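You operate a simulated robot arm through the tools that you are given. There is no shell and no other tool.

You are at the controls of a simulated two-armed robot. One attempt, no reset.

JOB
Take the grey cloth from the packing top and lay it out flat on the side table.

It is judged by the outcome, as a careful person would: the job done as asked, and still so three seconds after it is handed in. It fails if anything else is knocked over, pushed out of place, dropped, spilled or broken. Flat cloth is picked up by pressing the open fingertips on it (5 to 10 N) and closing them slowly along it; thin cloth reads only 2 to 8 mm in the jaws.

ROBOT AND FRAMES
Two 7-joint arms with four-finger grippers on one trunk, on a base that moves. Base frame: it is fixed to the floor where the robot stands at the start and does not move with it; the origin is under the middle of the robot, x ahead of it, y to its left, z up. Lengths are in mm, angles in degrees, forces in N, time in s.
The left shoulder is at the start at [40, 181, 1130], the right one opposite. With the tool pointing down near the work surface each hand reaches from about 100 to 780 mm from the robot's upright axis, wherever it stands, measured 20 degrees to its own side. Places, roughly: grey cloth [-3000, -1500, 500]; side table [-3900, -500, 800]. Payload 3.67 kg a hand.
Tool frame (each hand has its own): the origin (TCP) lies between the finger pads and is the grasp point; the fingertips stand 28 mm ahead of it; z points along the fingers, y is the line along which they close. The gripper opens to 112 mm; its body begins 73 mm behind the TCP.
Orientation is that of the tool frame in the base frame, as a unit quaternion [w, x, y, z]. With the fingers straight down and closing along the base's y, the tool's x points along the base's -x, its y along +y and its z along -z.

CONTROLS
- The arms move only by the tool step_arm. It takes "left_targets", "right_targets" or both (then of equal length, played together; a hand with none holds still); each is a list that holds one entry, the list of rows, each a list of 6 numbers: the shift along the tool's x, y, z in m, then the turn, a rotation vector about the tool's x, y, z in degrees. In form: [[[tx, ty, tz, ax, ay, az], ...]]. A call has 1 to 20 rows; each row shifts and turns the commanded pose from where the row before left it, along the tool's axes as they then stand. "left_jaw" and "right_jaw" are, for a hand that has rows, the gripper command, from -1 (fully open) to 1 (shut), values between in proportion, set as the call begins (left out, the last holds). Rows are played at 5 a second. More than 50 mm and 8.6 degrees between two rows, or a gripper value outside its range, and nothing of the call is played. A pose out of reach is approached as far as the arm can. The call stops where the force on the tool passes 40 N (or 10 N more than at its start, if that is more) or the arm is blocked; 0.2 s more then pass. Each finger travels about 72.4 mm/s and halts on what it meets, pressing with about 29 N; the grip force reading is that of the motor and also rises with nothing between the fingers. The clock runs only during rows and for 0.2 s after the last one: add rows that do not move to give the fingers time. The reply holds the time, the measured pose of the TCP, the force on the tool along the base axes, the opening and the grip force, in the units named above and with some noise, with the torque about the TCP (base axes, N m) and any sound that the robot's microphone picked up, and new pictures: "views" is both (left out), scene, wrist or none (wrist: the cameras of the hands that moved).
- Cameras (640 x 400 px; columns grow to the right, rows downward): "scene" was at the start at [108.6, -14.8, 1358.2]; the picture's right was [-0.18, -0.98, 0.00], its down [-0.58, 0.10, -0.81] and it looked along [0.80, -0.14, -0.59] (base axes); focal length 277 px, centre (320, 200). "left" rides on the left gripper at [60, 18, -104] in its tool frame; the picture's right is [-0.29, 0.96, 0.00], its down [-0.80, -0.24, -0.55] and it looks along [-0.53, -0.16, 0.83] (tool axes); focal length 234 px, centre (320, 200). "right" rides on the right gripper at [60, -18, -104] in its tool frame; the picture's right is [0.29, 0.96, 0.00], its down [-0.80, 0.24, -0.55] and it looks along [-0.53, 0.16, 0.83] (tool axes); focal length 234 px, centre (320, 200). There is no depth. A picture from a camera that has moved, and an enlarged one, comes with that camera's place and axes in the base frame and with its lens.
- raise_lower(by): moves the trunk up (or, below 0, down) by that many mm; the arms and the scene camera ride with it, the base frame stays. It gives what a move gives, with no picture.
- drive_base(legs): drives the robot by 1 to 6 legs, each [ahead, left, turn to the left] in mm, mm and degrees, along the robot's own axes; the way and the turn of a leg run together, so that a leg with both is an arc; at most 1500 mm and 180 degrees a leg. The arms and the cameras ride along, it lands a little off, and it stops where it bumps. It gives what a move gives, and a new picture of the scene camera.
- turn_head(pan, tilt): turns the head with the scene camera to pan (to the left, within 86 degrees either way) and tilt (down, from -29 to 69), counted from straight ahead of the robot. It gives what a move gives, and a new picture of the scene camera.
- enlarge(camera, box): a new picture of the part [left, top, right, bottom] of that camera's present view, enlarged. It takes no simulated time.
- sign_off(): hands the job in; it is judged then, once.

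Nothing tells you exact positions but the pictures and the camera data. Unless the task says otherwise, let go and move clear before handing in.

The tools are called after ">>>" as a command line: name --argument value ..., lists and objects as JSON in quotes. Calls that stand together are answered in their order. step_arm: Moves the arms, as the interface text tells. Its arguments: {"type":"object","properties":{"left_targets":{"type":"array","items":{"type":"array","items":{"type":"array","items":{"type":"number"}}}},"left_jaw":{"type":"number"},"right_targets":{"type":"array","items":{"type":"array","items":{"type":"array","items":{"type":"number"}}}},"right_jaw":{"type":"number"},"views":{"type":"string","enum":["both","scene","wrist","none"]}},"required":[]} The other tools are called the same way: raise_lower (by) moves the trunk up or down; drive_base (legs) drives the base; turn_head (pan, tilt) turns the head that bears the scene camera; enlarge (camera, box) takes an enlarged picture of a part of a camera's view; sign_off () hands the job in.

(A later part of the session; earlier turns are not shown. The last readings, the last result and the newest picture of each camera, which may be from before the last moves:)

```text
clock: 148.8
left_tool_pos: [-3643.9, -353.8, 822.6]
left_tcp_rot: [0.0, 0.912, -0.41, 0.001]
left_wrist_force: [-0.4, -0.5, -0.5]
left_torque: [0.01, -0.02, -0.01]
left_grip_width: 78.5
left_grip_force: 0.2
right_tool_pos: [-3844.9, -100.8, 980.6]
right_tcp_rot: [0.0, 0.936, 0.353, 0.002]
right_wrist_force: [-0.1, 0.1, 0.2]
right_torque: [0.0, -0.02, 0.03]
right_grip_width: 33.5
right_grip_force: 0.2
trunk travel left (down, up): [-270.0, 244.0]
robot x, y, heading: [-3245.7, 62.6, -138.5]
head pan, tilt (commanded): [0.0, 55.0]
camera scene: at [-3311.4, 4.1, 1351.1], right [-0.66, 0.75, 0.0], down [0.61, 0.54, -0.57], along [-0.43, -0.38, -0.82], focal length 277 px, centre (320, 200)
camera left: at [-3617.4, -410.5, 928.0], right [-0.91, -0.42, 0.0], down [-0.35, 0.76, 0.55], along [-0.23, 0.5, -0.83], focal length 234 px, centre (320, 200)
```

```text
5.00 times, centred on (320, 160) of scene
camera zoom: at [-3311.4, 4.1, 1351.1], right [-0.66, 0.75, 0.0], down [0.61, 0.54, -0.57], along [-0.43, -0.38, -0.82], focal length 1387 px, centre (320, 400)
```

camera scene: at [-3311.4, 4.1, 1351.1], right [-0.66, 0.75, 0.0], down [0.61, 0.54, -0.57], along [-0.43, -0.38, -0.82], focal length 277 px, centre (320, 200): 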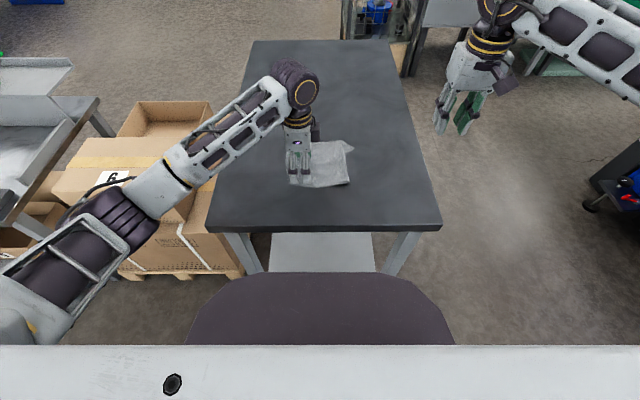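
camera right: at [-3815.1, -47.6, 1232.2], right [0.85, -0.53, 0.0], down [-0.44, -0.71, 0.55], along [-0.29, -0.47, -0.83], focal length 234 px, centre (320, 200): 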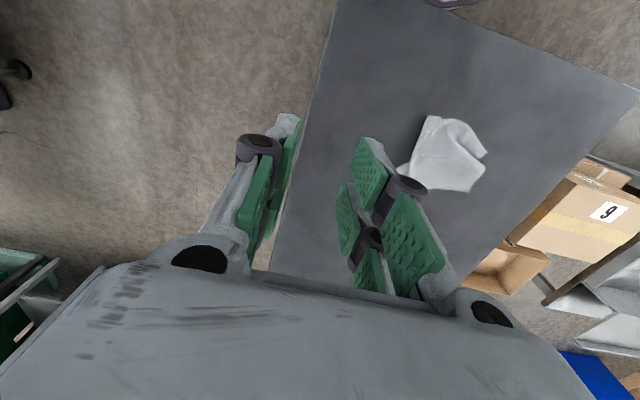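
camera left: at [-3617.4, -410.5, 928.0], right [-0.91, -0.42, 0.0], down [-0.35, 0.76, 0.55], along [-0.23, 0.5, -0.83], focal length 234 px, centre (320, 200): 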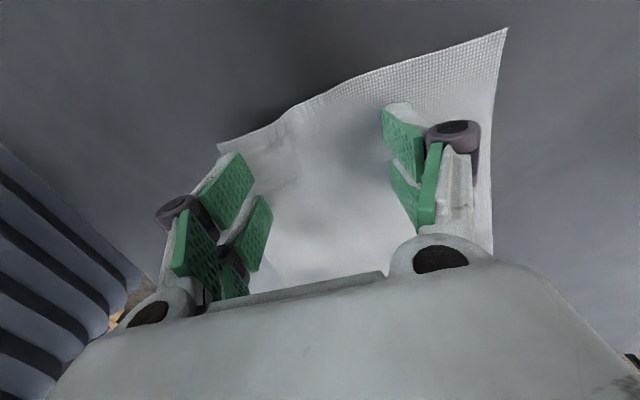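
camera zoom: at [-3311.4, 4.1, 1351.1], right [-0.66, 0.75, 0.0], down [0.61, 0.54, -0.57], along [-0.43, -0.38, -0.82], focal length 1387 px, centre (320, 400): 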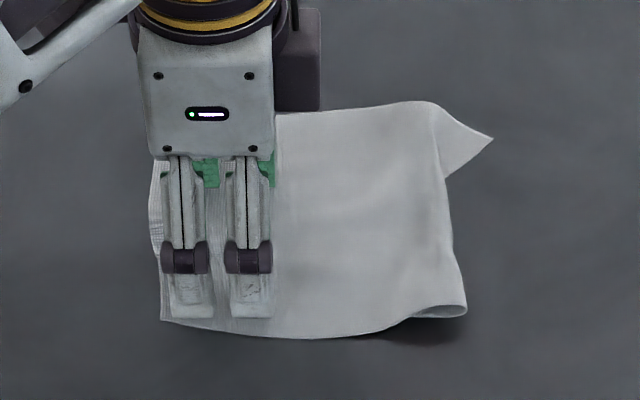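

The pleat is out and the left half lies flat. I lift the left hand straight up and away to the left, then look at the right-hand side.

>>> step_arm --left_targets '[[[0, 0, -0.01, 0, 0, 0], [0, 0, -0.03, 0, 0, 0], [0, 0, -0.04, 0, 0, 0], [0, 0, -0.04, 0, 0, 0], [0.04, -0.02, -0.02, 0, 0, 0], [0.04, -0.02, 0, 0, 0, 0], [0.04, -0.02, 0, 0, 0, 0], [0.03, 0, 0, 0, 0, 0]]]' --views "both"

>>> enlarge --camera "scene" --box '[270, 120, 370, 200]'

>>> enlarge --camera "right" --box '[360, 80, 520, 220]'

```text
clock: 150.6
left_tool_pos: [-3498.2, -424.8, 964.7]
left_tcp_rot: [0.0, 0.912, -0.411, 0.0]
left_wrist_force: [-0.5, -0.4, -0.9]
left_torque: [0.01, 0.02, -0.02]
left_grip_width: 78.5
left_grip_force: 0.0
right_tool_pos: [-3844.8, -99.9, 981.0]
right_tcp_rot: [-0.001, 0.935, 0.354, 0.001]
right_wrist_force: [0.0, 0.8, -1.0]
right_torque: [0.02, 0.02, 0.0]
right_grip_width: 33.8
right_grip_force: 0.0
trunk travel left (down, up): [-270.0, 244.0]
robot x, y, heading: [-3247.6, 64.5, -138.9]
head pan, tilt (commanded): [0.0, 55.0]
camera scene: at [-3310.9, 3.5, 1351.1], right [-0.66, 0.75, 0.0], down [0.61, 0.54, -0.57], along [-0.43, -0.38, -0.82], focal length 277 px, centre (320, 200)
camera left: at [-3472.3, -482.1, 1069.4], right [-0.91, -0.42, 0.0], down [-0.35, 0.76, 0.55], along [-0.23, 0.5, -0.83], focal length 234 px, centre (320, 200)
```

scene: 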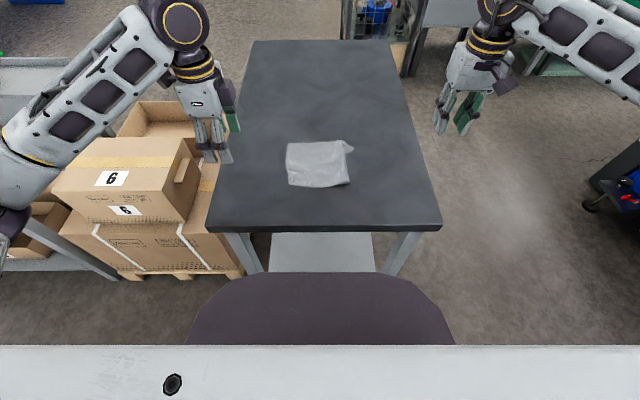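
left: 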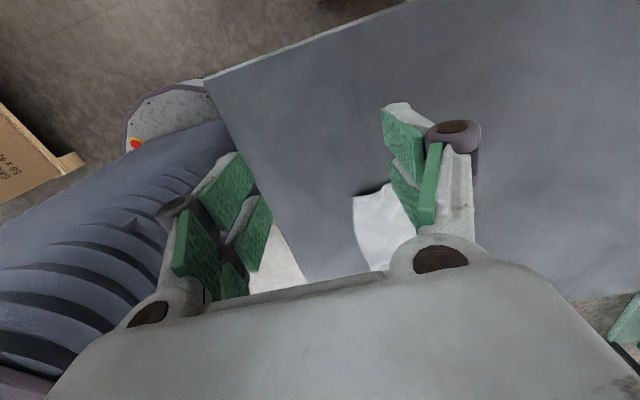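

```text
5.00 times, centred on (320, 160) of scene
camera zoom: at [-3310.9, 3.5, 1351.1], right [-0.66, 0.75, 0.0], down [0.61, 0.54, -0.57], along [-0.43, -0.38, -0.82], focal length 1387 px, centre (320, 400)
```

zoom: 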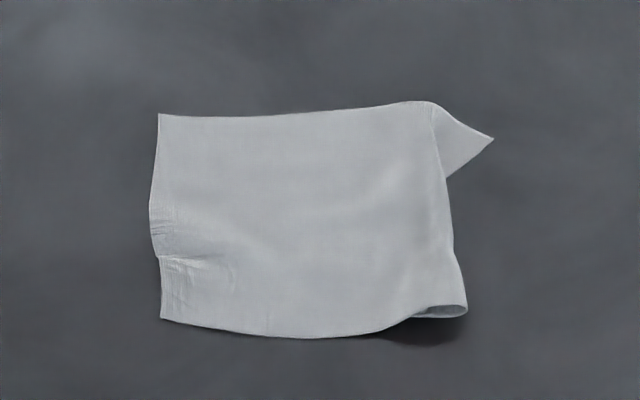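

```text
2.86 times, centred on (440, 150) of right
camera zoom: at [-3813.0, -48.0, 1083.5], right [0.85, -0.53, 0.0], down [-0.44, -0.71, 0.55], along [-0.29, -0.47, -0.83], focal length 669 px, centre (-23, 343)
```

zoom: 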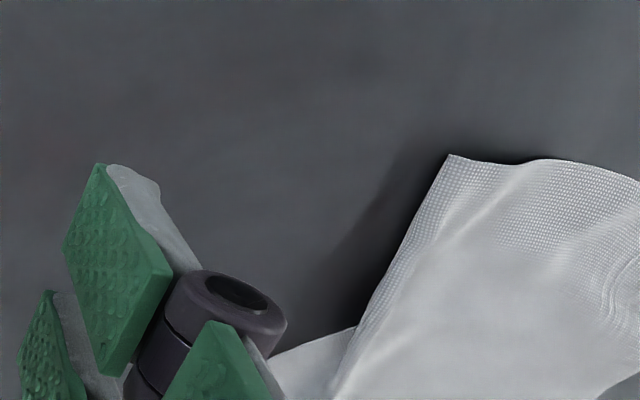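

The cloth is flat except that a strip up to 35 mm wide is tucked under at the right near edge (crease at about 71 mm right). I bring the right hand over it, 20 mm inboard of the crease, jaws at 30 mm.

>>> step_arm --right_targets '[[[-0.001, 0.037, 0, 0, 0, -0.6], [-0.001, 0.037, 0, 0, 0, -0.6], [-0.001, 0.037, 0, 0, 0, -0.6], [-0.001, 0.037, 0, 0, 0, -0.6], [-0.001, 0.037, 0, 0, 0, -0.6], [-0.001, 0.037, 0, 0, 0, -0.6], [0, 0, 0.03, 0, 0, 0], [0, 0, 0.03, 0, 0, 0], [0, 0, 0.03, 0, 0, 0], [0, 0, 0.02, 0, 0, 0], [0, 0, 0, 0, 0, 0]]]' --right_jaw 0.464 --views "both"

>>> enlarge --camera "right" --box '[200, 0, 520, 200]'

```text
clock: 153.0
left_tool_pos: [-3499.7, -423.6, 964.6]
left_tcp_rot: [-0.001, 0.912, -0.41, 0.001]
left_wrist_force: [0.2, 0.2, 0.0]
left_torque: [-0.02, 0.02, -0.01]
left_grip_width: 78.2
left_grip_force: 0.0
right_tool_pos: [-3698.7, -267.0, 870.9]
right_tcp_rot: [0.0, 0.924, 0.383, 0.001]
right_wrist_force: [0.3, 0.2, 0.8]
right_torque: [0.0, -0.02, 0.0]
right_grip_width: 30.1
right_grip_force: 0.0
trunk travel left (down, up): [-270.0, 244.0]
robot x, y, heading: [-3245.6, 63.4, -138.5]
head pan, tilt (commanded): [0.0, 55.0]
camera scene: at [-3310.9, 3.9, 1351.1], right [-0.66, 0.75, 0.0], down [0.61, 0.54, -0.57], along [-0.43, -0.38, -0.82], focal length 277 px, centre (320, 200)
camera right: at [-3669.7, -211.5, 974.2], right [0.88, -0.47, 0.0], down [-0.39, -0.73, 0.55], along [-0.26, -0.49, -0.83], focal length 234 px, centre (320, 200)
```

scene: 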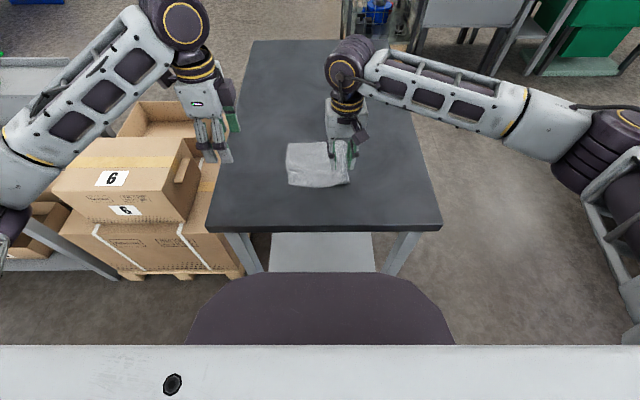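
right: 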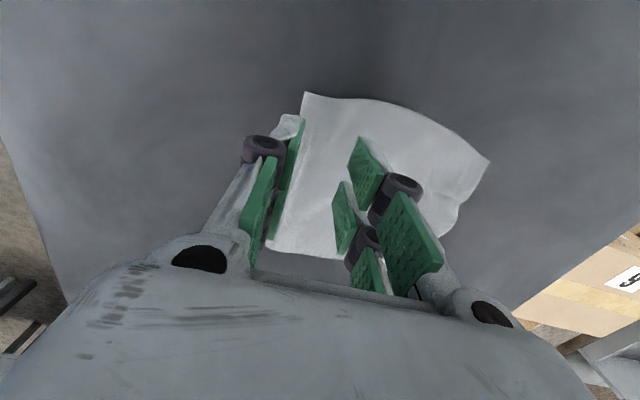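

```text
2.00 times, centred on (360, 100) of right
camera zoom: at [-3669.7, -211.5, 974.2], right [0.88, -0.47, 0.0], down [-0.39, -0.73, 0.55], along [-0.26, -0.49, -0.83], focal length 468 px, centre (240, 400)
```

zoom: 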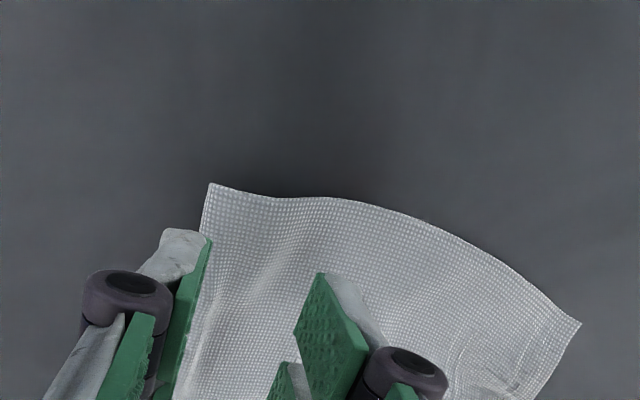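

The hand is well placed: crease 20 mm to the right of centre. I descend to just above the cloth.

>>> step_arm --right_targets '[[[0, 0, 0.02, 0, 0, 0], [0, 0, 0.015, 0, 0, 0], [0, 0, 0.002, 0, 0, 0], [0, 0, 0, 0, 0, 0]]]' --views "wrist"

```text
clock: 154.0
left_tool_pos: [-3498.8, -424.5, 965.4]
left_tcp_rot: [0.0, 0.912, -0.409, 0.001]
left_wrist_force: [1.0, 0.9, -1.1]
left_torque: [0.02, 0.03, -0.02]
left_grip_width: 78.2
left_grip_force: 0.0
right_tool_pos: [-3700.3, -267.5, 833.7]
right_tcp_rot: [0.0, 0.924, 0.382, 0.001]
right_wrist_force: [0.1, -0.3, -0.6]
right_torque: [-0.02, 0.01, -0.01]
right_grip_width: 29.8
right_grip_force: 0.1
trunk travel left (down, up): [-270.0, 244.0]
robot x, y, heading: [-3241.3, 64.3, -138.5]
head pan, tilt (commanded): [0.0, 55.0]
camera right: at [-3670.8, -211.9, 936.9], right [0.88, -0.47, 0.0], down [-0.39, -0.73, 0.55], along [-0.26, -0.49, -0.83], focal length 234 px, centre (320, 200)
```

right: 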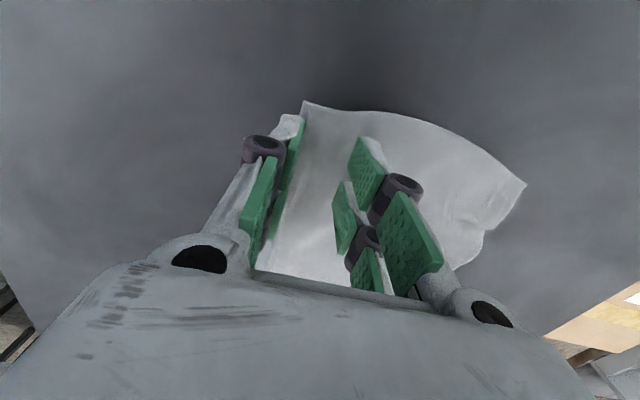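

Just above. I lower in small steps to contact.

>>> step_arm --right_targets '[[[0, 0, 0.002, 0, 0, 0], [0, 0, 0.001, 0, 0, 0], [0, 0, 0, 0, 0, 0]]]' --views "none"

```text
clock: 154.8
left_tool_pos: [-3498.9, -425.0, 964.4]
left_tcp_rot: [0.0, 0.912, -0.41, 0.003]
left_wrist_force: [-0.3, -0.1, 0.4]
left_torque: [0.06, -0.03, -0.03]
left_grip_width: 78.6
left_grip_force: 0.0
right_tool_pos: [-3698.0, -266.9, 829.8]
right_tcp_rot: [0.001, 0.924, 0.382, 0.001]
right_wrist_force: [0.2, -0.8, 0.4]
right_torque: [0.01, -0.01, 0.02]
right_grip_width: 30.0
right_grip_force: 0.1
trunk travel left (down, up): [-270.0, 244.0]
robot x, y, heading: [-3245.4, 64.1, -138.6]
head pan, tilt (commanded): [0.0, 55.0]
```

>>> step_arm --right_targets '[[[0, 0, 0.0015, 0, 0, 0], [0, 0, 0, 0, 0, 0]]]' --views "none"

```text
clock: 155.4
left_tool_pos: [-3499.6, -423.5, 964.1]
left_tcp_rot: [-0.001, 0.912, -0.411, 0.001]
left_wrist_force: [0.1, 0.0, 1.1]
left_torque: [-0.01, 0.0, 0.03]
left_grip_width: 78.3
left_grip_force: 0.1
right_tool_pos: [-3697.6, -266.1, 829.7]
right_tcp_rot: [0.0, 0.924, 0.383, 0.001]
right_wrist_force: [-0.7, -0.2, -0.8]
right_torque: [-0.04, 0.0, 0.01]
right_grip_width: 30.0
right_grip_force: 0.1
trunk travel left (down, up): [-270.0, 244.0]
robot x, y, heading: [-3240.8, 66.8, -138.4]
head pan, tilt (commanded): [0.0, 55.0]
```

>>> step_arm --right_targets '[[[0, 0, 0.0015, 0, 0, 0], [0, 0, 0, 0, 0, 0]]]' --views "none"

```text
clock: 156.0
left_tool_pos: [-3499.5, -423.9, 965.4]
left_tcp_rot: [-0.001, 0.912, -0.41, 0.001]
left_wrist_force: [-0.2, 0.0, -1.3]
left_torque: [0.02, 0.02, -0.01]
left_grip_width: 78.5
left_grip_force: 0.0
right_tool_pos: [-3698.0, -267.0, 827.9]
right_tcp_rot: [0.001, 0.924, 0.382, 0.0]
right_wrist_force: [0.3, -0.6, 7.4]
right_torque: [0.04, -0.08, 0.02]
right_grip_width: 30.0
right_grip_force: 0.0
trunk travel left (down, up): [-270.0, 244.0]
robot x, y, heading: [-3241.9, 68.7, -138.5]
head pan, tilt (commanded): [0.0, 55.0]
```

Pressing at 7.4 N. I close slowly to gather the upper layer.

>>> step_arm --right_targets '[[[0, 0, 0, 0, 0, 0], [0, 0, 0, 0, 0, 0]]]' --right_jaw 0.56 --views "none"

>>> step_arm --right_targets '[[[0, 0, 0, 0, 0, 0], [0, 0, 0, 0, 0, 0]]]' --right_jaw 0.66 --views "wrist"

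```text
clock: 156.6
left_tool_pos: [-3498.6, -424.1, 964.2]
left_tcp_rot: [0.0, 0.912, -0.41, 0.0]
left_wrist_force: [0.2, -0.5, -0.5]
left_torque: [0.01, 0.03, 0.02]
left_grip_width: 78.5
left_grip_force: 0.1
right_tool_pos: [-3696.2, -265.6, 828.1]
right_tcp_rot: [0.001, 0.924, 0.383, 0.0]
right_wrist_force: [-0.6, -0.3, 9.7]
right_torque: [0.01, 0.0, -0.05]
right_grip_width: 23.7
right_grip_force: 0.0
trunk travel left (down, up): [-270.0, 244.0]
robot x, y, heading: [-3244.1, 61.5, -138.7]
head pan, tilt (commanded): [0.0, 55.0]
```

```text
clock: 157.2
left_tool_pos: [-3499.7, -424.0, 965.9]
left_tcp_rot: [0.001, 0.912, -0.409, 0.0]
left_wrist_force: [0.0, 0.3, -0.5]
left_torque: [-0.01, 0.04, 0.02]
left_grip_width: 78.5
left_grip_force: 0.0
right_tool_pos: [-3697.3, -265.6, 828.7]
right_tcp_rot: [0.001, 0.924, 0.383, 0.001]
right_wrist_force: [-0.5, 0.0, 10.5]
right_torque: [-0.04, -0.02, 0.02]
right_grip_width: 17.7
right_grip_force: 0.1
trunk travel left (down, up): [-270.0, 244.0]
robot x, y, heading: [-3240.1, 64.3, -138.6]
head pan, tilt (commanded): [0.0, 55.0]
camera right: at [-3668.9, -211.1, 931.6], right [0.88, -0.47, 0.0], down [-0.39, -0.73, 0.55], along [-0.26, -0.49, -0.83], focal length 234 px, centre (320, 200)
```

right: 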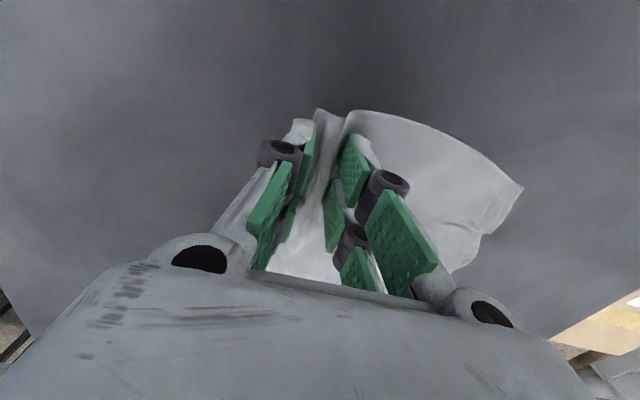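

A fold is forming between the fingers. I continue closing.

>>> step_arm --right_targets '[[[0, 0, 0, 0, 0, 0], [0, 0, 0, 0, 0, 0]]]' --right_jaw 0.76 --views "none"

>>> step_arm --right_targets '[[[0, 0, 0, 0, 0, 0], [0, 0, 0, 0, 0, 0]]]' --right_jaw 0.86 --views "none"

>>> step_arm --right_targets '[[[0, 0, 0, 0, 0, 0], [0, 0, 0, 0, 0, 0], [0, 0, 0, 0, 0, 0]]]' --right_jaw 1.0 --views "both"

>>> enlarge --camera "scene" --box '[270, 120, 370, 200]'

```text
clock: 157.8
left_tool_pos: [-3498.7, -424.6, 964.4]
left_tcp_rot: [0.001, 0.912, -0.41, 0.001]
left_wrist_force: [0.4, -0.4, 0.5]
left_torque: [-0.02, -0.02, 0.01]
left_grip_width: 78.4
left_grip_force: 0.0
right_tool_pos: [-3697.9, -267.0, 827.0]
right_tcp_rot: [0.0, 0.924, 0.383, 0.001]
right_wrist_force: [-0.1, -0.3, 10.0]
right_torque: [0.01, 0.0, 0.0]
right_grip_width: 11.5
right_grip_force: 0.0
trunk travel left (down, up): [-270.0, 244.0]
robot x, y, heading: [-3244.6, 64.1, -138.6]
head pan, tilt (commanded): [0.0, 55.0]
```

```text
clock: 158.4
left_tool_pos: [-3499.3, -424.8, 965.0]
left_tcp_rot: [-0.001, 0.912, -0.41, 0.001]
left_wrist_force: [0.0, 0.3, 0.0]
left_torque: [0.01, 0.01, 0.01]
left_grip_width: 78.1
left_grip_force: 0.1
right_tool_pos: [-3696.7, -265.9, 828.0]
right_tcp_rot: [0.0, 0.924, 0.384, 0.002]
right_wrist_force: [0.6, 0.9, 7.1]
right_torque: [0.05, -0.04, -0.05]
right_grip_width: 8.9
right_grip_force: 0.6
trunk travel left (down, up): [-270.0, 244.0]
robot x, y, heading: [-3240.6, 63.4, -138.7]
head pan, tilt (commanded): [0.0, 55.0]
```

```text
clock: 159.2
left_tool_pos: [-3498.5, -425.3, 965.6]
left_tcp_rot: [0.0, 0.912, -0.41, 0.001]
left_wrist_force: [-0.1, -0.2, -0.7]
left_torque: [-0.02, -0.01, 0.01]
left_grip_width: 78.7
left_grip_force: 0.0
right_tool_pos: [-3696.7, -266.3, 826.9]
right_tcp_rot: [0.001, 0.924, 0.382, 0.001]
right_wrist_force: [0.4, 0.2, 5.1]
right_torque: [-0.02, 0.0, 0.02]
right_grip_width: 7.0
right_grip_force: 29.2
trunk travel left (down, up): [-270.0, 244.0]
robot x, y, heading: [-3244.5, 60.7, -138.8]
head pan, tilt (commanded): [0.0, 55.0]
camera scene: at [-3310.8, 4.3, 1351.1], right [-0.66, 0.75, 0.0], down [0.61, 0.54, -0.57], along [-0.43, -0.38, -0.82], focal length 277 px, centre (320, 200)
camera right: at [-3669.0, -211.2, 931.1], right [0.88, -0.47, 0.0], down [-0.39, -0.73, 0.55], along [-0.26, -0.49, -0.83], focal length 234 px, centre (320, 200)
```

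scene: 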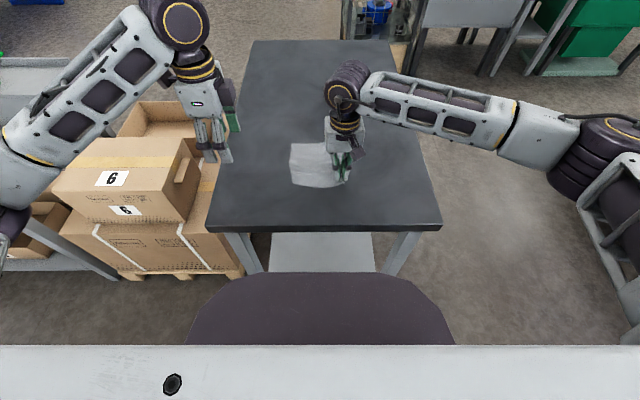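
right: 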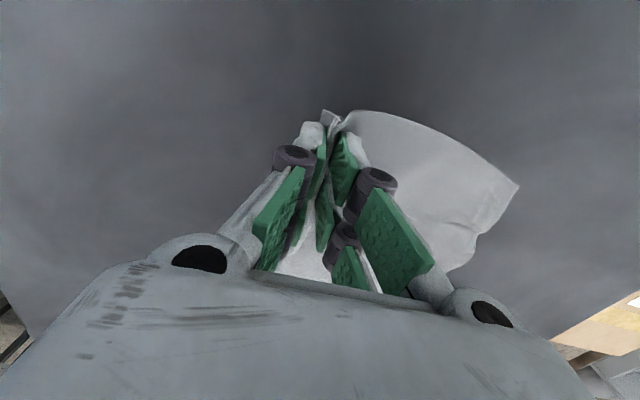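

```text
5.00 times, centred on (320, 160) of scene
camera zoom: at [-3310.8, 4.3, 1351.1], right [-0.66, 0.75, 0.0], down [0.61, 0.54, -0.57], along [-0.43, -0.38, -0.82], focal length 1387 px, centre (320, 400)
```

zoom: 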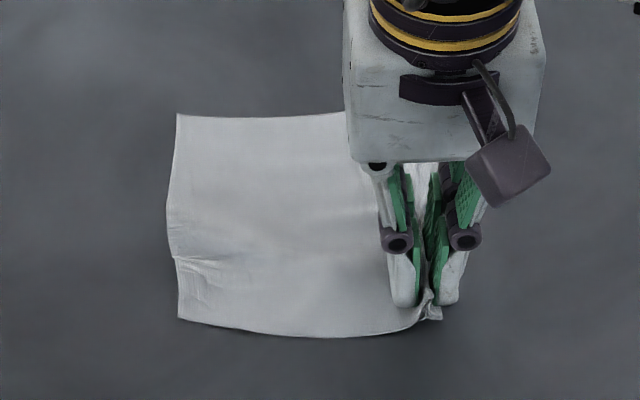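

Gripped at 7 mm. I lift 60 mm, easing left as I go so the rest isn't dragged, and look.

>>> step_arm --right_targets '[[[0, 0.001, -0.01, 0, 0, 0], [0, 0.002, -0.012, 0, 0, 0], [0, 0.003, -0.013, 0, 0, 0], [0, 0.004, -0.013, 0, 0, 0], [0, 0.005, -0.012, 0, 0, 0], [0, 0, 0, 0, 0, 0]]]' --views "both"

>>> enlarge --camera "scene" --box '[270, 120, 370, 200]'

>>> enlarge --camera "right" --box '[260, 60, 420, 200]'

```text
clock: 160.6
left_tool_pos: [-3499.8, -424.6, 965.2]
left_tcp_rot: [0.0, 0.912, -0.41, 0.001]
left_wrist_force: [0.0, -0.4, 0.4]
left_torque: [-0.01, -0.01, -0.04]
left_grip_width: 78.2
left_grip_force: 0.1
right_tool_pos: [-3688.3, -278.0, 887.6]
right_tcp_rot: [0.0, 0.923, 0.384, 0.001]
right_wrist_force: [0.3, -0.5, 0.5]
right_torque: [-0.02, -0.03, 0.03]
right_grip_width: 6.8
right_grip_force: 28.7
trunk travel left (down, up): [-270.0, 244.0]
robot x, y, heading: [-3242.9, 67.1, -138.5]
head pan, tilt (commanded): [0.0, 55.0]
camera scene: at [-3311.4, 4.1, 1351.1], right [-0.66, 0.75, 0.0], down [0.61, 0.54, -0.57], along [-0.43, -0.38, -0.82], focal length 277 px, centre (320, 200)
camera right: at [-3659.3, -222.8, 991.4], right [0.88, -0.47, 0.0], down [-0.39, -0.73, 0.55], along [-0.26, -0.49, -0.83], focal length 234 px, centre (320, 200)
```

scene: 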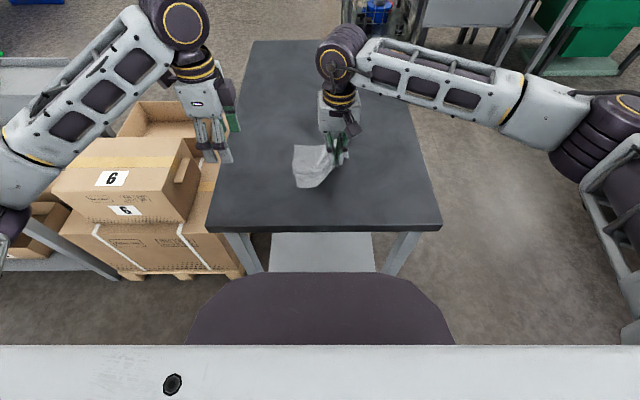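
right: 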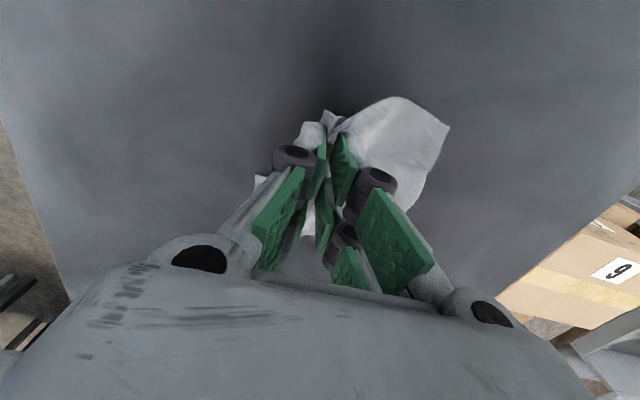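

```text
5.00 times, centred on (320, 160) of scene
camera zoom: at [-3311.4, 4.1, 1351.1], right [-0.66, 0.75, 0.0], down [0.61, 0.54, -0.57], along [-0.43, -0.38, -0.82], focal length 1387 px, centre (320, 400)
```

zoom: 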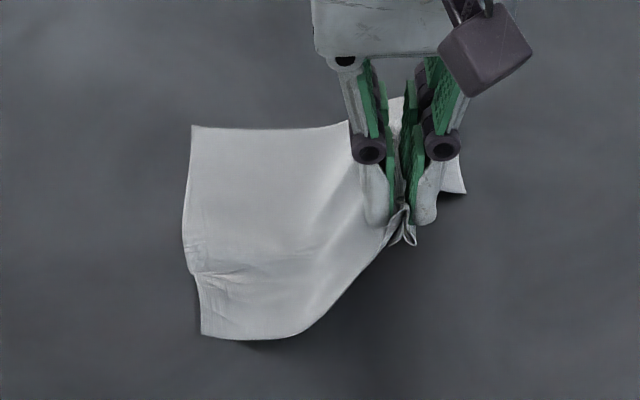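

```text
2.86 times, centred on (340, 130) of right
camera zoom: at [-3659.3, -222.8, 991.4], right [0.88, -0.47, 0.0], down [-0.39, -0.73, 0.55], along [-0.26, -0.49, -0.83], focal length 669 px, centre (263, 400)
```

zoom: 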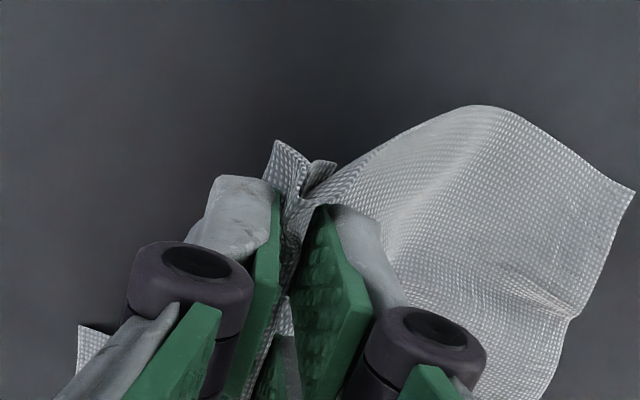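

The near edge shows a double loop in the pinch; the tucked strip may be caught too. I look closer.

>>> enlarge --camera "scene" --box '[320, 145, 365, 180]'

>>> enlarge --camera "left" --box '[0, 0, 640, 400]'

```text
11.43 times, centred on (342, 162) of scene
camera zoom: at [-3311.4, 4.1, 1351.1], right [-0.66, 0.75, 0.0], down [0.61, 0.54, -0.57], along [-0.43, -0.38, -0.82], focal length 3170 px, centre (63, 629)
```

zoom: 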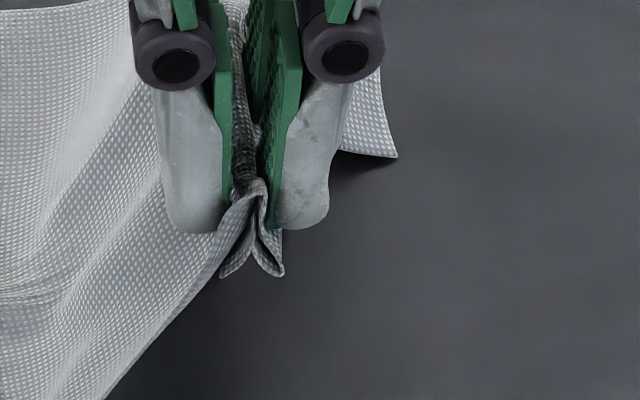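

```text
1.00 times, centred on (320, 200) of left (not enlarged: the box is as wide or as high as the picture)
camera zoom: at [-3473.0, -481.8, 1069.5], right [-0.91, -0.42, 0.0], down [-0.35, 0.76, 0.55], along [-0.23, 0.5, -0.83], focal length 234 px, centre (320, 200)
```

zoom: 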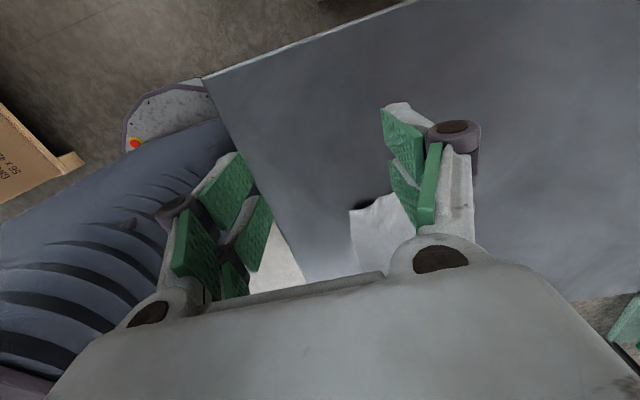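

The strip is indeed caught as a double loop, so this pinch won't free it. I lay it back down as it was and release; then I'll slide the cloth to the table's right edge so the tucked strip can hang free and unfold.

>>> step_arm --right_targets '[[[0, -0.005, 0.012, 0, 0, 0], [0, -0.004, 0.013, 0, 0, 0], [0, -0.003, 0.013, 0, 0, 0], [0, -0.004, 0.01, 0, 0, 0], [0, 0, 0, 0, 0, 0]]]' --views "none"

>>> step_arm --right_targets '[[[0, 0, 0, 0, 0, 0], [0, 0, 0, 0, 0, 0]]]' --right_jaw 0.7 --views "none"

>>> step_arm --right_targets '[[[0, 0, 0, 0, 0, 0], [0, 0, 0, 0, 0, 0]]]' --right_jaw 0.3 --views "both"

>>> enlarge --camera "scene" --box '[270, 120, 370, 200]'

```text
clock: 161.8
left_tool_pos: [-3499.7, -424.1, 964.2]
left_tcp_rot: [0.0, 0.912, -0.41, 0.001]
left_wrist_force: [0.0, -0.7, -0.4]
left_torque: [0.01, 0.0, 0.0]
left_grip_width: 78.7
left_grip_force: 0.1
right_tool_pos: [-3697.6, -267.9, 839.6]
right_tcp_rot: [0.0, 0.924, 0.383, 0.001]
right_wrist_force: [0.4, 0.0, 0.3]
right_torque: [0.01, 0.01, 0.01]
right_grip_width: 6.6
right_grip_force: 29.3
trunk travel left (down, up): [-270.0, 244.0]
robot x, y, heading: [-3243.0, 64.7, -138.7]
head pan, tilt (commanded): [0.0, 55.0]
```

```text
clock: 162.4
left_tool_pos: [-3499.0, -425.4, 964.5]
left_tcp_rot: [-0.001, 0.912, -0.41, 0.001]
left_wrist_force: [0.1, 0.8, 0.5]
left_torque: [0.01, 0.0, 0.04]
left_grip_width: 78.8
left_grip_force: 0.1
right_tool_pos: [-3698.0, -266.2, 838.5]
right_tcp_rot: [0.001, 0.924, 0.382, 0.002]
right_wrist_force: [0.6, 0.6, -0.4]
right_torque: [0.01, -0.03, 0.0]
right_grip_width: 16.8
right_grip_force: 0.0
trunk travel left (down, up): [-270.0, 244.0]
robot x, y, heading: [-3243.2, 62.9, -138.5]
head pan, tilt (commanded): [0.0, 55.0]
```

```text
clock: 163.0
left_tool_pos: [-3499.9, -424.7, 964.4]
left_tcp_rot: [0.0, 0.912, -0.41, 0.001]
left_wrist_force: [-0.8, 0.5, 0.3]
left_torque: [-0.02, 0.02, -0.02]
left_grip_width: 78.4
left_grip_force: 0.1
right_tool_pos: [-3697.2, -265.6, 838.5]
right_tcp_rot: [0.0, 0.924, 0.383, 0.001]
right_wrist_force: [0.4, -0.1, 0.5]
right_torque: [0.0, -0.02, -0.01]
right_grip_width: 39.2
right_grip_force: 0.1
trunk travel left (down, up): [-270.0, 244.0]
robot x, y, heading: [-3242.5, 60.9, -138.8]
head pan, tilt (commanded): [0.0, 55.0]
camera scene: at [-3311.3, 4.0, 1351.1], right [-0.66, 0.75, 0.0], down [0.61, 0.54, -0.57], along [-0.43, -0.38, -0.82], focal length 277 px, centre (320, 200)
camera right: at [-3670.3, -211.2, 942.6], right [0.88, -0.47, 0.0], down [-0.39, -0.73, 0.55], along [-0.26, -0.49, -0.83], focal length 234 px, centre (320, 200)
```

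scene: 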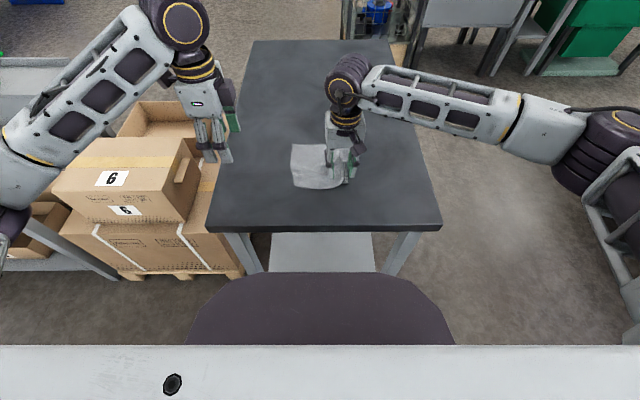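
right: 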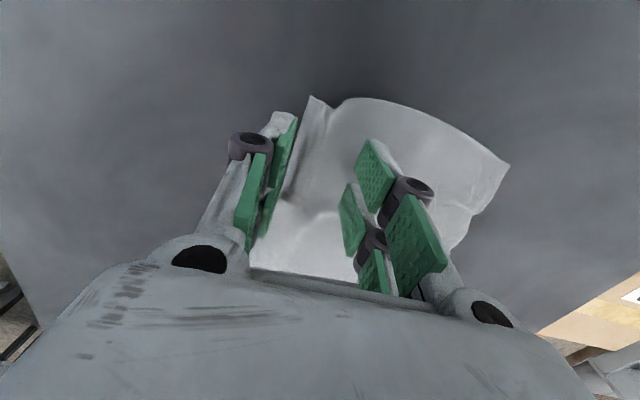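

```text
5.00 times, centred on (320, 160) of scene
camera zoom: at [-3311.3, 4.0, 1351.1], right [-0.66, 0.75, 0.0], down [0.61, 0.54, -0.57], along [-0.43, -0.38, -0.82], focal length 1387 px, centre (320, 400)
```

zoom: 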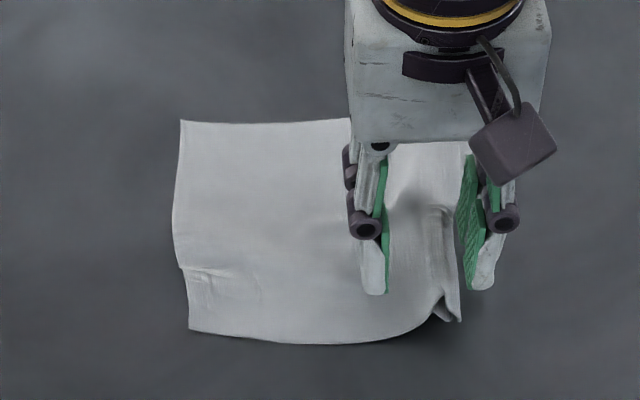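

Released. I raise the hand and look at the right edge again.

>>> step_arm --right_targets '[[[0, 0, -0.02, 0, 0, 0], [0, 0, -0.04, 0, 0, 0], [0, 0, -0.04, 0, 0, 0], [0, -0.04, -0.02, 0, 0, 0], [0, -0.04, 0, 0, 0, 0], [0, -0.04, 0, 0, 0, 0], [0, -0.02, 0, 0, 0, 0]]]' --views "both"

>>> enlarge --camera "scene" --box '[280, 130, 360, 190]'

>>> enlarge --camera "right" --box '[300, 20, 560, 200]'

```text
clock: 164.6
left_tool_pos: [-3500.0, -424.6, 964.4]
left_tcp_rot: [0.0, 0.912, -0.409, 0.002]
left_wrist_force: [-0.3, -0.6, -0.1]
left_torque: [0.0, 0.01, -0.02]
left_grip_width: 78.6
left_grip_force: 0.1
right_tool_pos: [-3799.4, -168.5, 961.9]
right_tcp_rot: [0.0, 0.924, 0.383, 0.001]
right_wrist_force: [1.1, 0.0, -0.5]
right_torque: [0.0, 0.0, -0.02]
right_grip_width: 39.3
right_grip_force: 0.1
trunk travel left (down, up): [-270.0, 244.0]
robot x, y, heading: [-3245.4, 62.5, -138.6]
head pan, tilt (commanded): [0.0, 55.0]
camera scene: at [-3311.4, 4.2, 1351.1], right [-0.66, 0.75, 0.0], down [0.61, 0.54, -0.57], along [-0.43, -0.38, -0.82], focal length 277 px, centre (320, 200)
camera right: at [-3770.3, -112.7, 1064.3], right [0.88, -0.47, 0.0], down [-0.39, -0.73, 0.55], along [-0.26, -0.49, -0.83], focal length 234 px, centre (320, 200)
```

scene: 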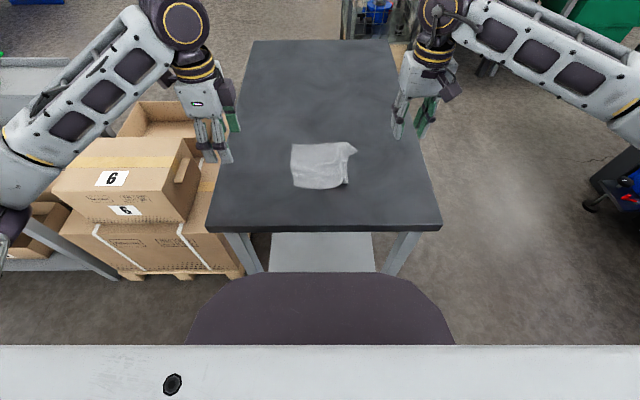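
right: 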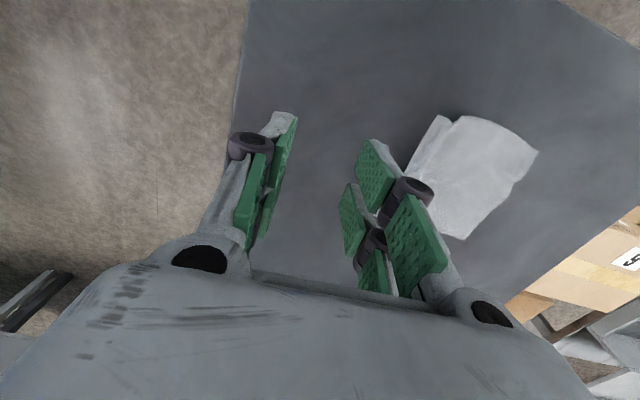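

```text
6.67 times, centred on (320, 160) of scene
camera zoom: at [-3311.4, 4.2, 1351.1], right [-0.66, 0.75, 0.0], down [0.61, 0.54, -0.57], along [-0.43, -0.38, -0.82], focal length 1849 px, centre (320, 467)
```

zoom: 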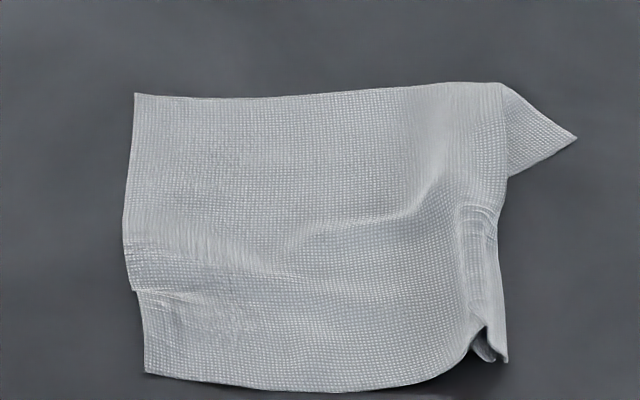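

```text
2.22 times, centred on (430, 110) of right
camera zoom: at [-3770.3, -112.7, 1064.3], right [0.88, -0.47, 0.0], down [-0.39, -0.73, 0.55], along [-0.26, -0.49, -0.83], focal length 520 px, centre (76, 400)
```

zoom: 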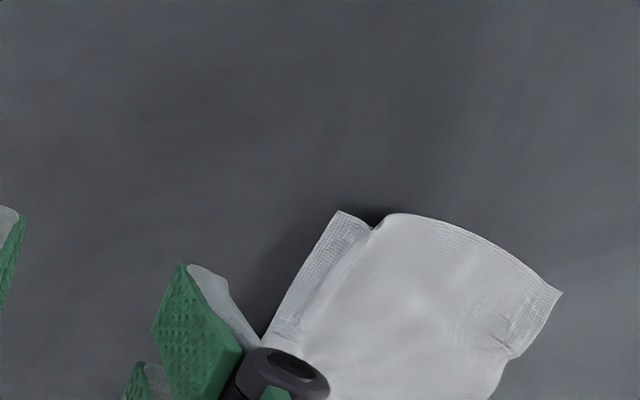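

A strip is still tucked under along the right. Dragging the cloth to the left from its middle should let that strip stay behind and unroll, so I bring the left hand (open about 78 mm fore-and-aft) over the cloth's left-centre.

>>> step_arm --left_targets '[[[-0.035, 0.016, 0, 0, 0, 0], [-0.035, 0.016, 0, 0, 0, 0], [-0.035, 0.016, 0, 0, 0, 0], [-0.035, 0.016, 0, 0, 0, 0], [-0.032, 0.014, 0, 0, 0, 0], [0, 0, 0.04, 0, 0, 0], [0, 0, 0.04, 0, 0, 0], [0, 0, 0.04, 0, 0, 0], [0, 0, 0, 0, 0, 0]]]' --views "both"

>>> enlarge --camera "scene" --box '[270, 120, 370, 200]'

```text
clock: 166.6
left_tool_pos: [-3673.3, -351.7, 845.9]
left_tcp_rot: [0.0, 0.912, -0.41, 0.002]
left_wrist_force: [-0.3, -0.2, 0.0]
left_torque: [-0.01, 0.03, -0.02]
left_grip_width: 78.4
left_grip_force: 0.0
right_tool_pos: [-3799.4, -168.6, 960.4]
right_tcp_rot: [0.0, 0.924, 0.383, 0.001]
right_wrist_force: [0.2, 0.0, -0.1]
right_torque: [-0.01, 0.03, 0.02]
right_grip_width: 39.1
right_grip_force: 0.1
trunk travel left (down, up): [-270.0, 244.0]
robot x, y, heading: [-3242.8, 64.5, -138.6]
head pan, tilt (commanded): [0.0, 55.0]
camera scene: at [-3311.1, 4.3, 1351.2], right [-0.66, 0.75, 0.0], down [0.61, 0.54, -0.57], along [-0.43, -0.38, -0.82], focal length 277 px, centre (320, 200)
camera left: at [-3645.6, -408.1, 950.9], right [-0.91, -0.42, 0.0], down [-0.35, 0.76, 0.55], along [-0.23, 0.5, -0.83], focal length 234 px, centre (320, 200)
```

scene: 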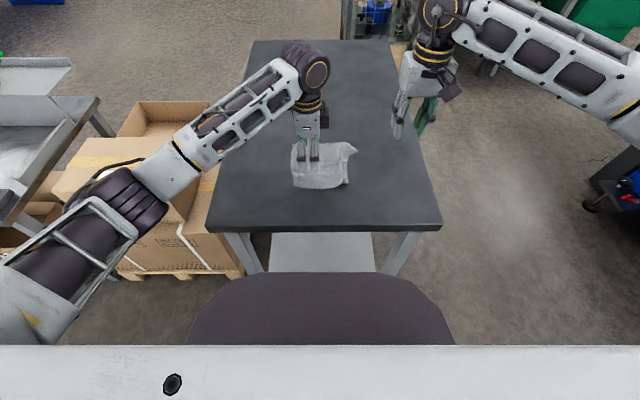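
left: 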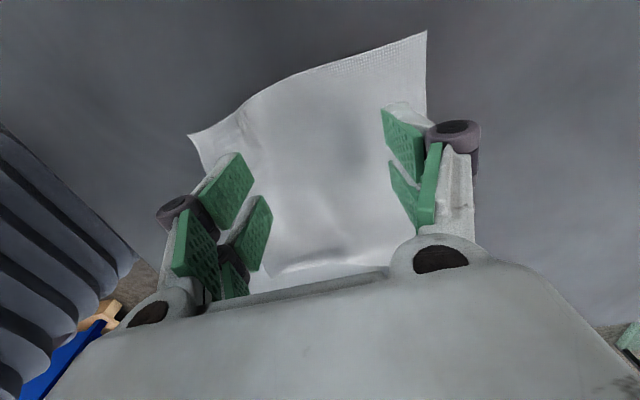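

```text
5.00 times, centred on (320, 160) of scene
camera zoom: at [-3311.1, 4.3, 1351.2], right [-0.66, 0.75, 0.0], down [0.61, 0.54, -0.57], along [-0.43, -0.38, -0.82], focal length 1387 px, centre (320, 400)
```

zoom: 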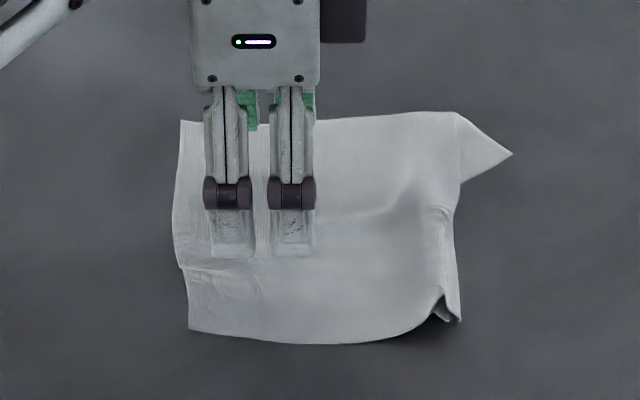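

The left hand is centred over the cloth's left-middle. I lower it to contact in stages.

>>> step_arm --left_targets '[[[0, 0, 0.015, 0, 0, 0], [0, 0, 0.007, 0, 0, 0], [0, 0, 0, 0, 0, 0]]]' --views "none"

```text
clock: 167.4
left_tool_pos: [-3670.8, -351.2, 823.8]
left_tcp_rot: [0.0, 0.912, -0.409, 0.0]
left_wrist_force: [0.7, -0.1, 2.2]
left_torque: [-0.03, 0.05, 0.05]
left_grip_width: 78.9
left_grip_force: 1.2
right_tool_pos: [-3798.6, -167.2, 961.8]
right_tcp_rot: [0.0, 0.924, 0.383, 0.001]
right_wrist_force: [-0.3, -0.6, 0.9]
right_torque: [-0.01, 0.0, 0.04]
right_grip_width: 39.0
right_grip_force: 0.1
trunk travel left (down, up): [-270.0, 244.0]
robot x, y, heading: [-3240.7, 65.5, -138.6]
head pan, tilt (commanded): [0.0, 55.0]
```

>>> step_arm --left_targets '[[[0, 0, 0.001, 0, 0, 0], [0, 0, 0.0005, 0, 0, 0], [0, 0, 0, 0, 0, 0]]]' --views "none"

```text
clock: 168.2
left_tool_pos: [-3672.1, -348.7, 820.7]
left_tcp_rot: [0.001, 0.912, -0.411, 0.0]
left_wrist_force: [0.0, 0.8, 19.9]
left_torque: [-0.04, 0.06, -0.01]
left_grip_width: 80.9
left_grip_force: 7.3
right_tool_pos: [-3796.5, -167.3, 960.9]
right_tcp_rot: [0.001, 0.924, 0.382, 0.0]
right_wrist_force: [0.0, 0.1, 0.3]
right_torque: [0.0, 0.01, -0.02]
right_grip_width: 39.1
right_grip_force: 0.0
trunk travel left (down, up): [-270.0, 244.0]
robot x, y, heading: [-3242.0, 63.4, -138.6]
head pan, tilt (commanded): [0.0, 55.0]
```

That gives 20 N, a bit much; I back off 1 mm before dragging.

>>> step_arm --left_targets '[[[0, 0, -0.001, 0, 0, 0], [0, 0, 0, 0, 0, 0]]]' --views "none"

```text
clock: 168.8
left_tool_pos: [-3671.6, -348.8, 822.3]
left_tcp_rot: [0.0, 0.912, -0.41, 0.001]
left_wrist_force: [0.8, -0.6, 20.2]
left_torque: [0.13, -0.15, 0.0]
left_grip_width: 78.7
left_grip_force: 10.5
right_tool_pos: [-3798.3, -167.1, 961.6]
right_tcp_rot: [0.0, 0.924, 0.383, 0.0]
right_wrist_force: [0.5, 0.3, -0.4]
right_torque: [-0.02, 0.0, -0.04]
right_grip_width: 39.1
right_grip_force: 0.1
trunk travel left (down, up): [-270.0, 244.0]
robot x, y, heading: [-3244.9, 67.6, -138.6]
head pan, tilt (commanded): [0.0, 55.0]
```

>>> step_arm --left_targets '[[[0, 0, -0.001, 0, 0, 0], [0, 0, 0, 0, 0, 0]]]' --views "wrist"

```text
clock: 169.4
left_tool_pos: [-3671.5, -349.4, 823.4]
left_tcp_rot: [0.0, 0.912, -0.41, 0.001]
left_wrist_force: [-0.7, -0.1, 13.3]
left_torque: [0.06, -0.01, -0.01]
left_grip_width: 77.1
left_grip_force: 0.2
right_tool_pos: [-3797.9, -166.9, 962.6]
right_tcp_rot: [0.0, 0.924, 0.383, 0.0]
right_wrist_force: [0.8, -0.1, -0.1]
right_torque: [-0.01, -0.01, -0.02]
right_grip_width: 39.5
right_grip_force: 0.1
trunk travel left (down, up): [-270.0, 244.0]
robot x, y, heading: [-3242.4, 64.2, -138.9]
head pan, tilt (commanded): [0.0, 55.0]
camera left: at [-3644.6, -405.4, 927.9], right [-0.91, -0.42, 0.0], down [-0.35, 0.76, 0.55], along [-0.23, 0.5, -0.83], focal length 234 px, centre (320, 200)
```

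left: 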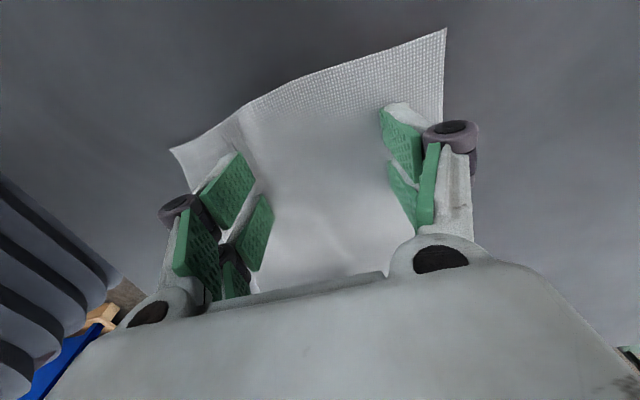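

Pressing at 13 N with both finger pairs. I drag left 40 mm and check what the right side does.

>>> step_arm --left_targets '[[[0.008, 0, 0, 0, 0, 0], [0.008, 0, 0, 0, 0, 0], [0.008, 0, 0, 0, 0, 0], [0.008, 0, 0, 0, 0, 0], [0.008, 0, 0, 0, 0, 0], [0, 0, 0, 0, 0, 0]]]' --views "both"

>>> enlarge --camera "scene" --box '[260, 120, 360, 200]'

```text
clock: 170.8
left_tool_pos: [-3645.0, -378.6, 822.5]
left_tcp_rot: [0.0, 0.912, -0.41, 0.001]
left_wrist_force: [0.3, 0.8, 6.0]
left_torque: [-0.16, 0.19, 0.01]
left_grip_width: 79.5
left_grip_force: 1.2
right_tool_pos: [-3798.8, -167.8, 961.1]
right_tcp_rot: [0.001, 0.924, 0.383, 0.001]
right_wrist_force: [-0.8, -0.1, -1.0]
right_torque: [0.01, -0.04, 0.03]
right_grip_width: 38.8
right_grip_force: 0.0
trunk travel left (down, up): [-270.0, 244.0]
robot x, y, heading: [-3241.6, 65.6, -138.6]
head pan, tilt (commanded): [0.0, 55.0]
camera scene: at [-3310.9, 4.8, 1351.1], right [-0.66, 0.75, 0.0], down [0.61, 0.54, -0.57], along [-0.43, -0.38, -0.82], focal length 277 px, centre (320, 200)
camera left: at [-3618.2, -435.0, 927.4], right [-0.91, -0.42, 0.0], down [-0.35, 0.76, 0.55], along [-0.23, 0.5, -0.83], focal length 234 px, centre (320, 200)
```

scene: 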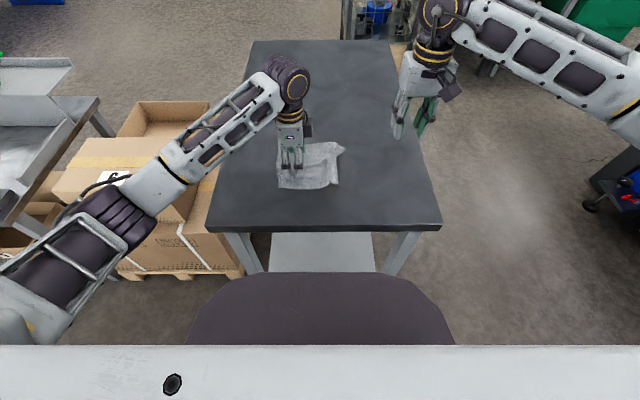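
left: 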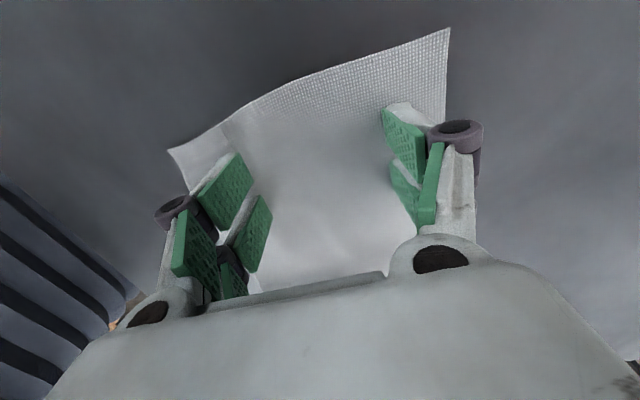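

```text
5.00 times, centred on (310, 160) of scene
camera zoom: at [-3310.9, 4.8, 1351.1], right [-0.66, 0.75, 0.0], down [0.61, 0.54, -0.57], along [-0.43, -0.38, -0.82], focal length 1387 px, centre (370, 400)
```

zoom: 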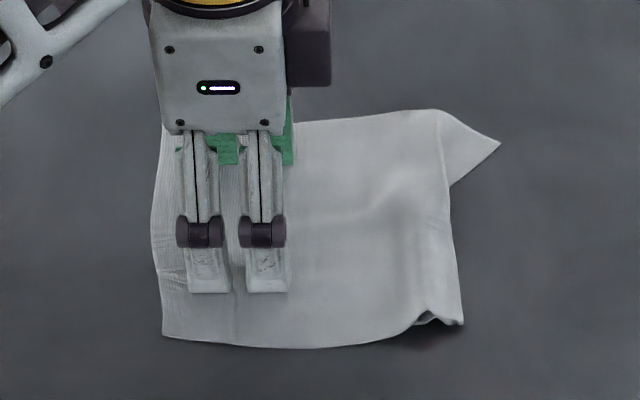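

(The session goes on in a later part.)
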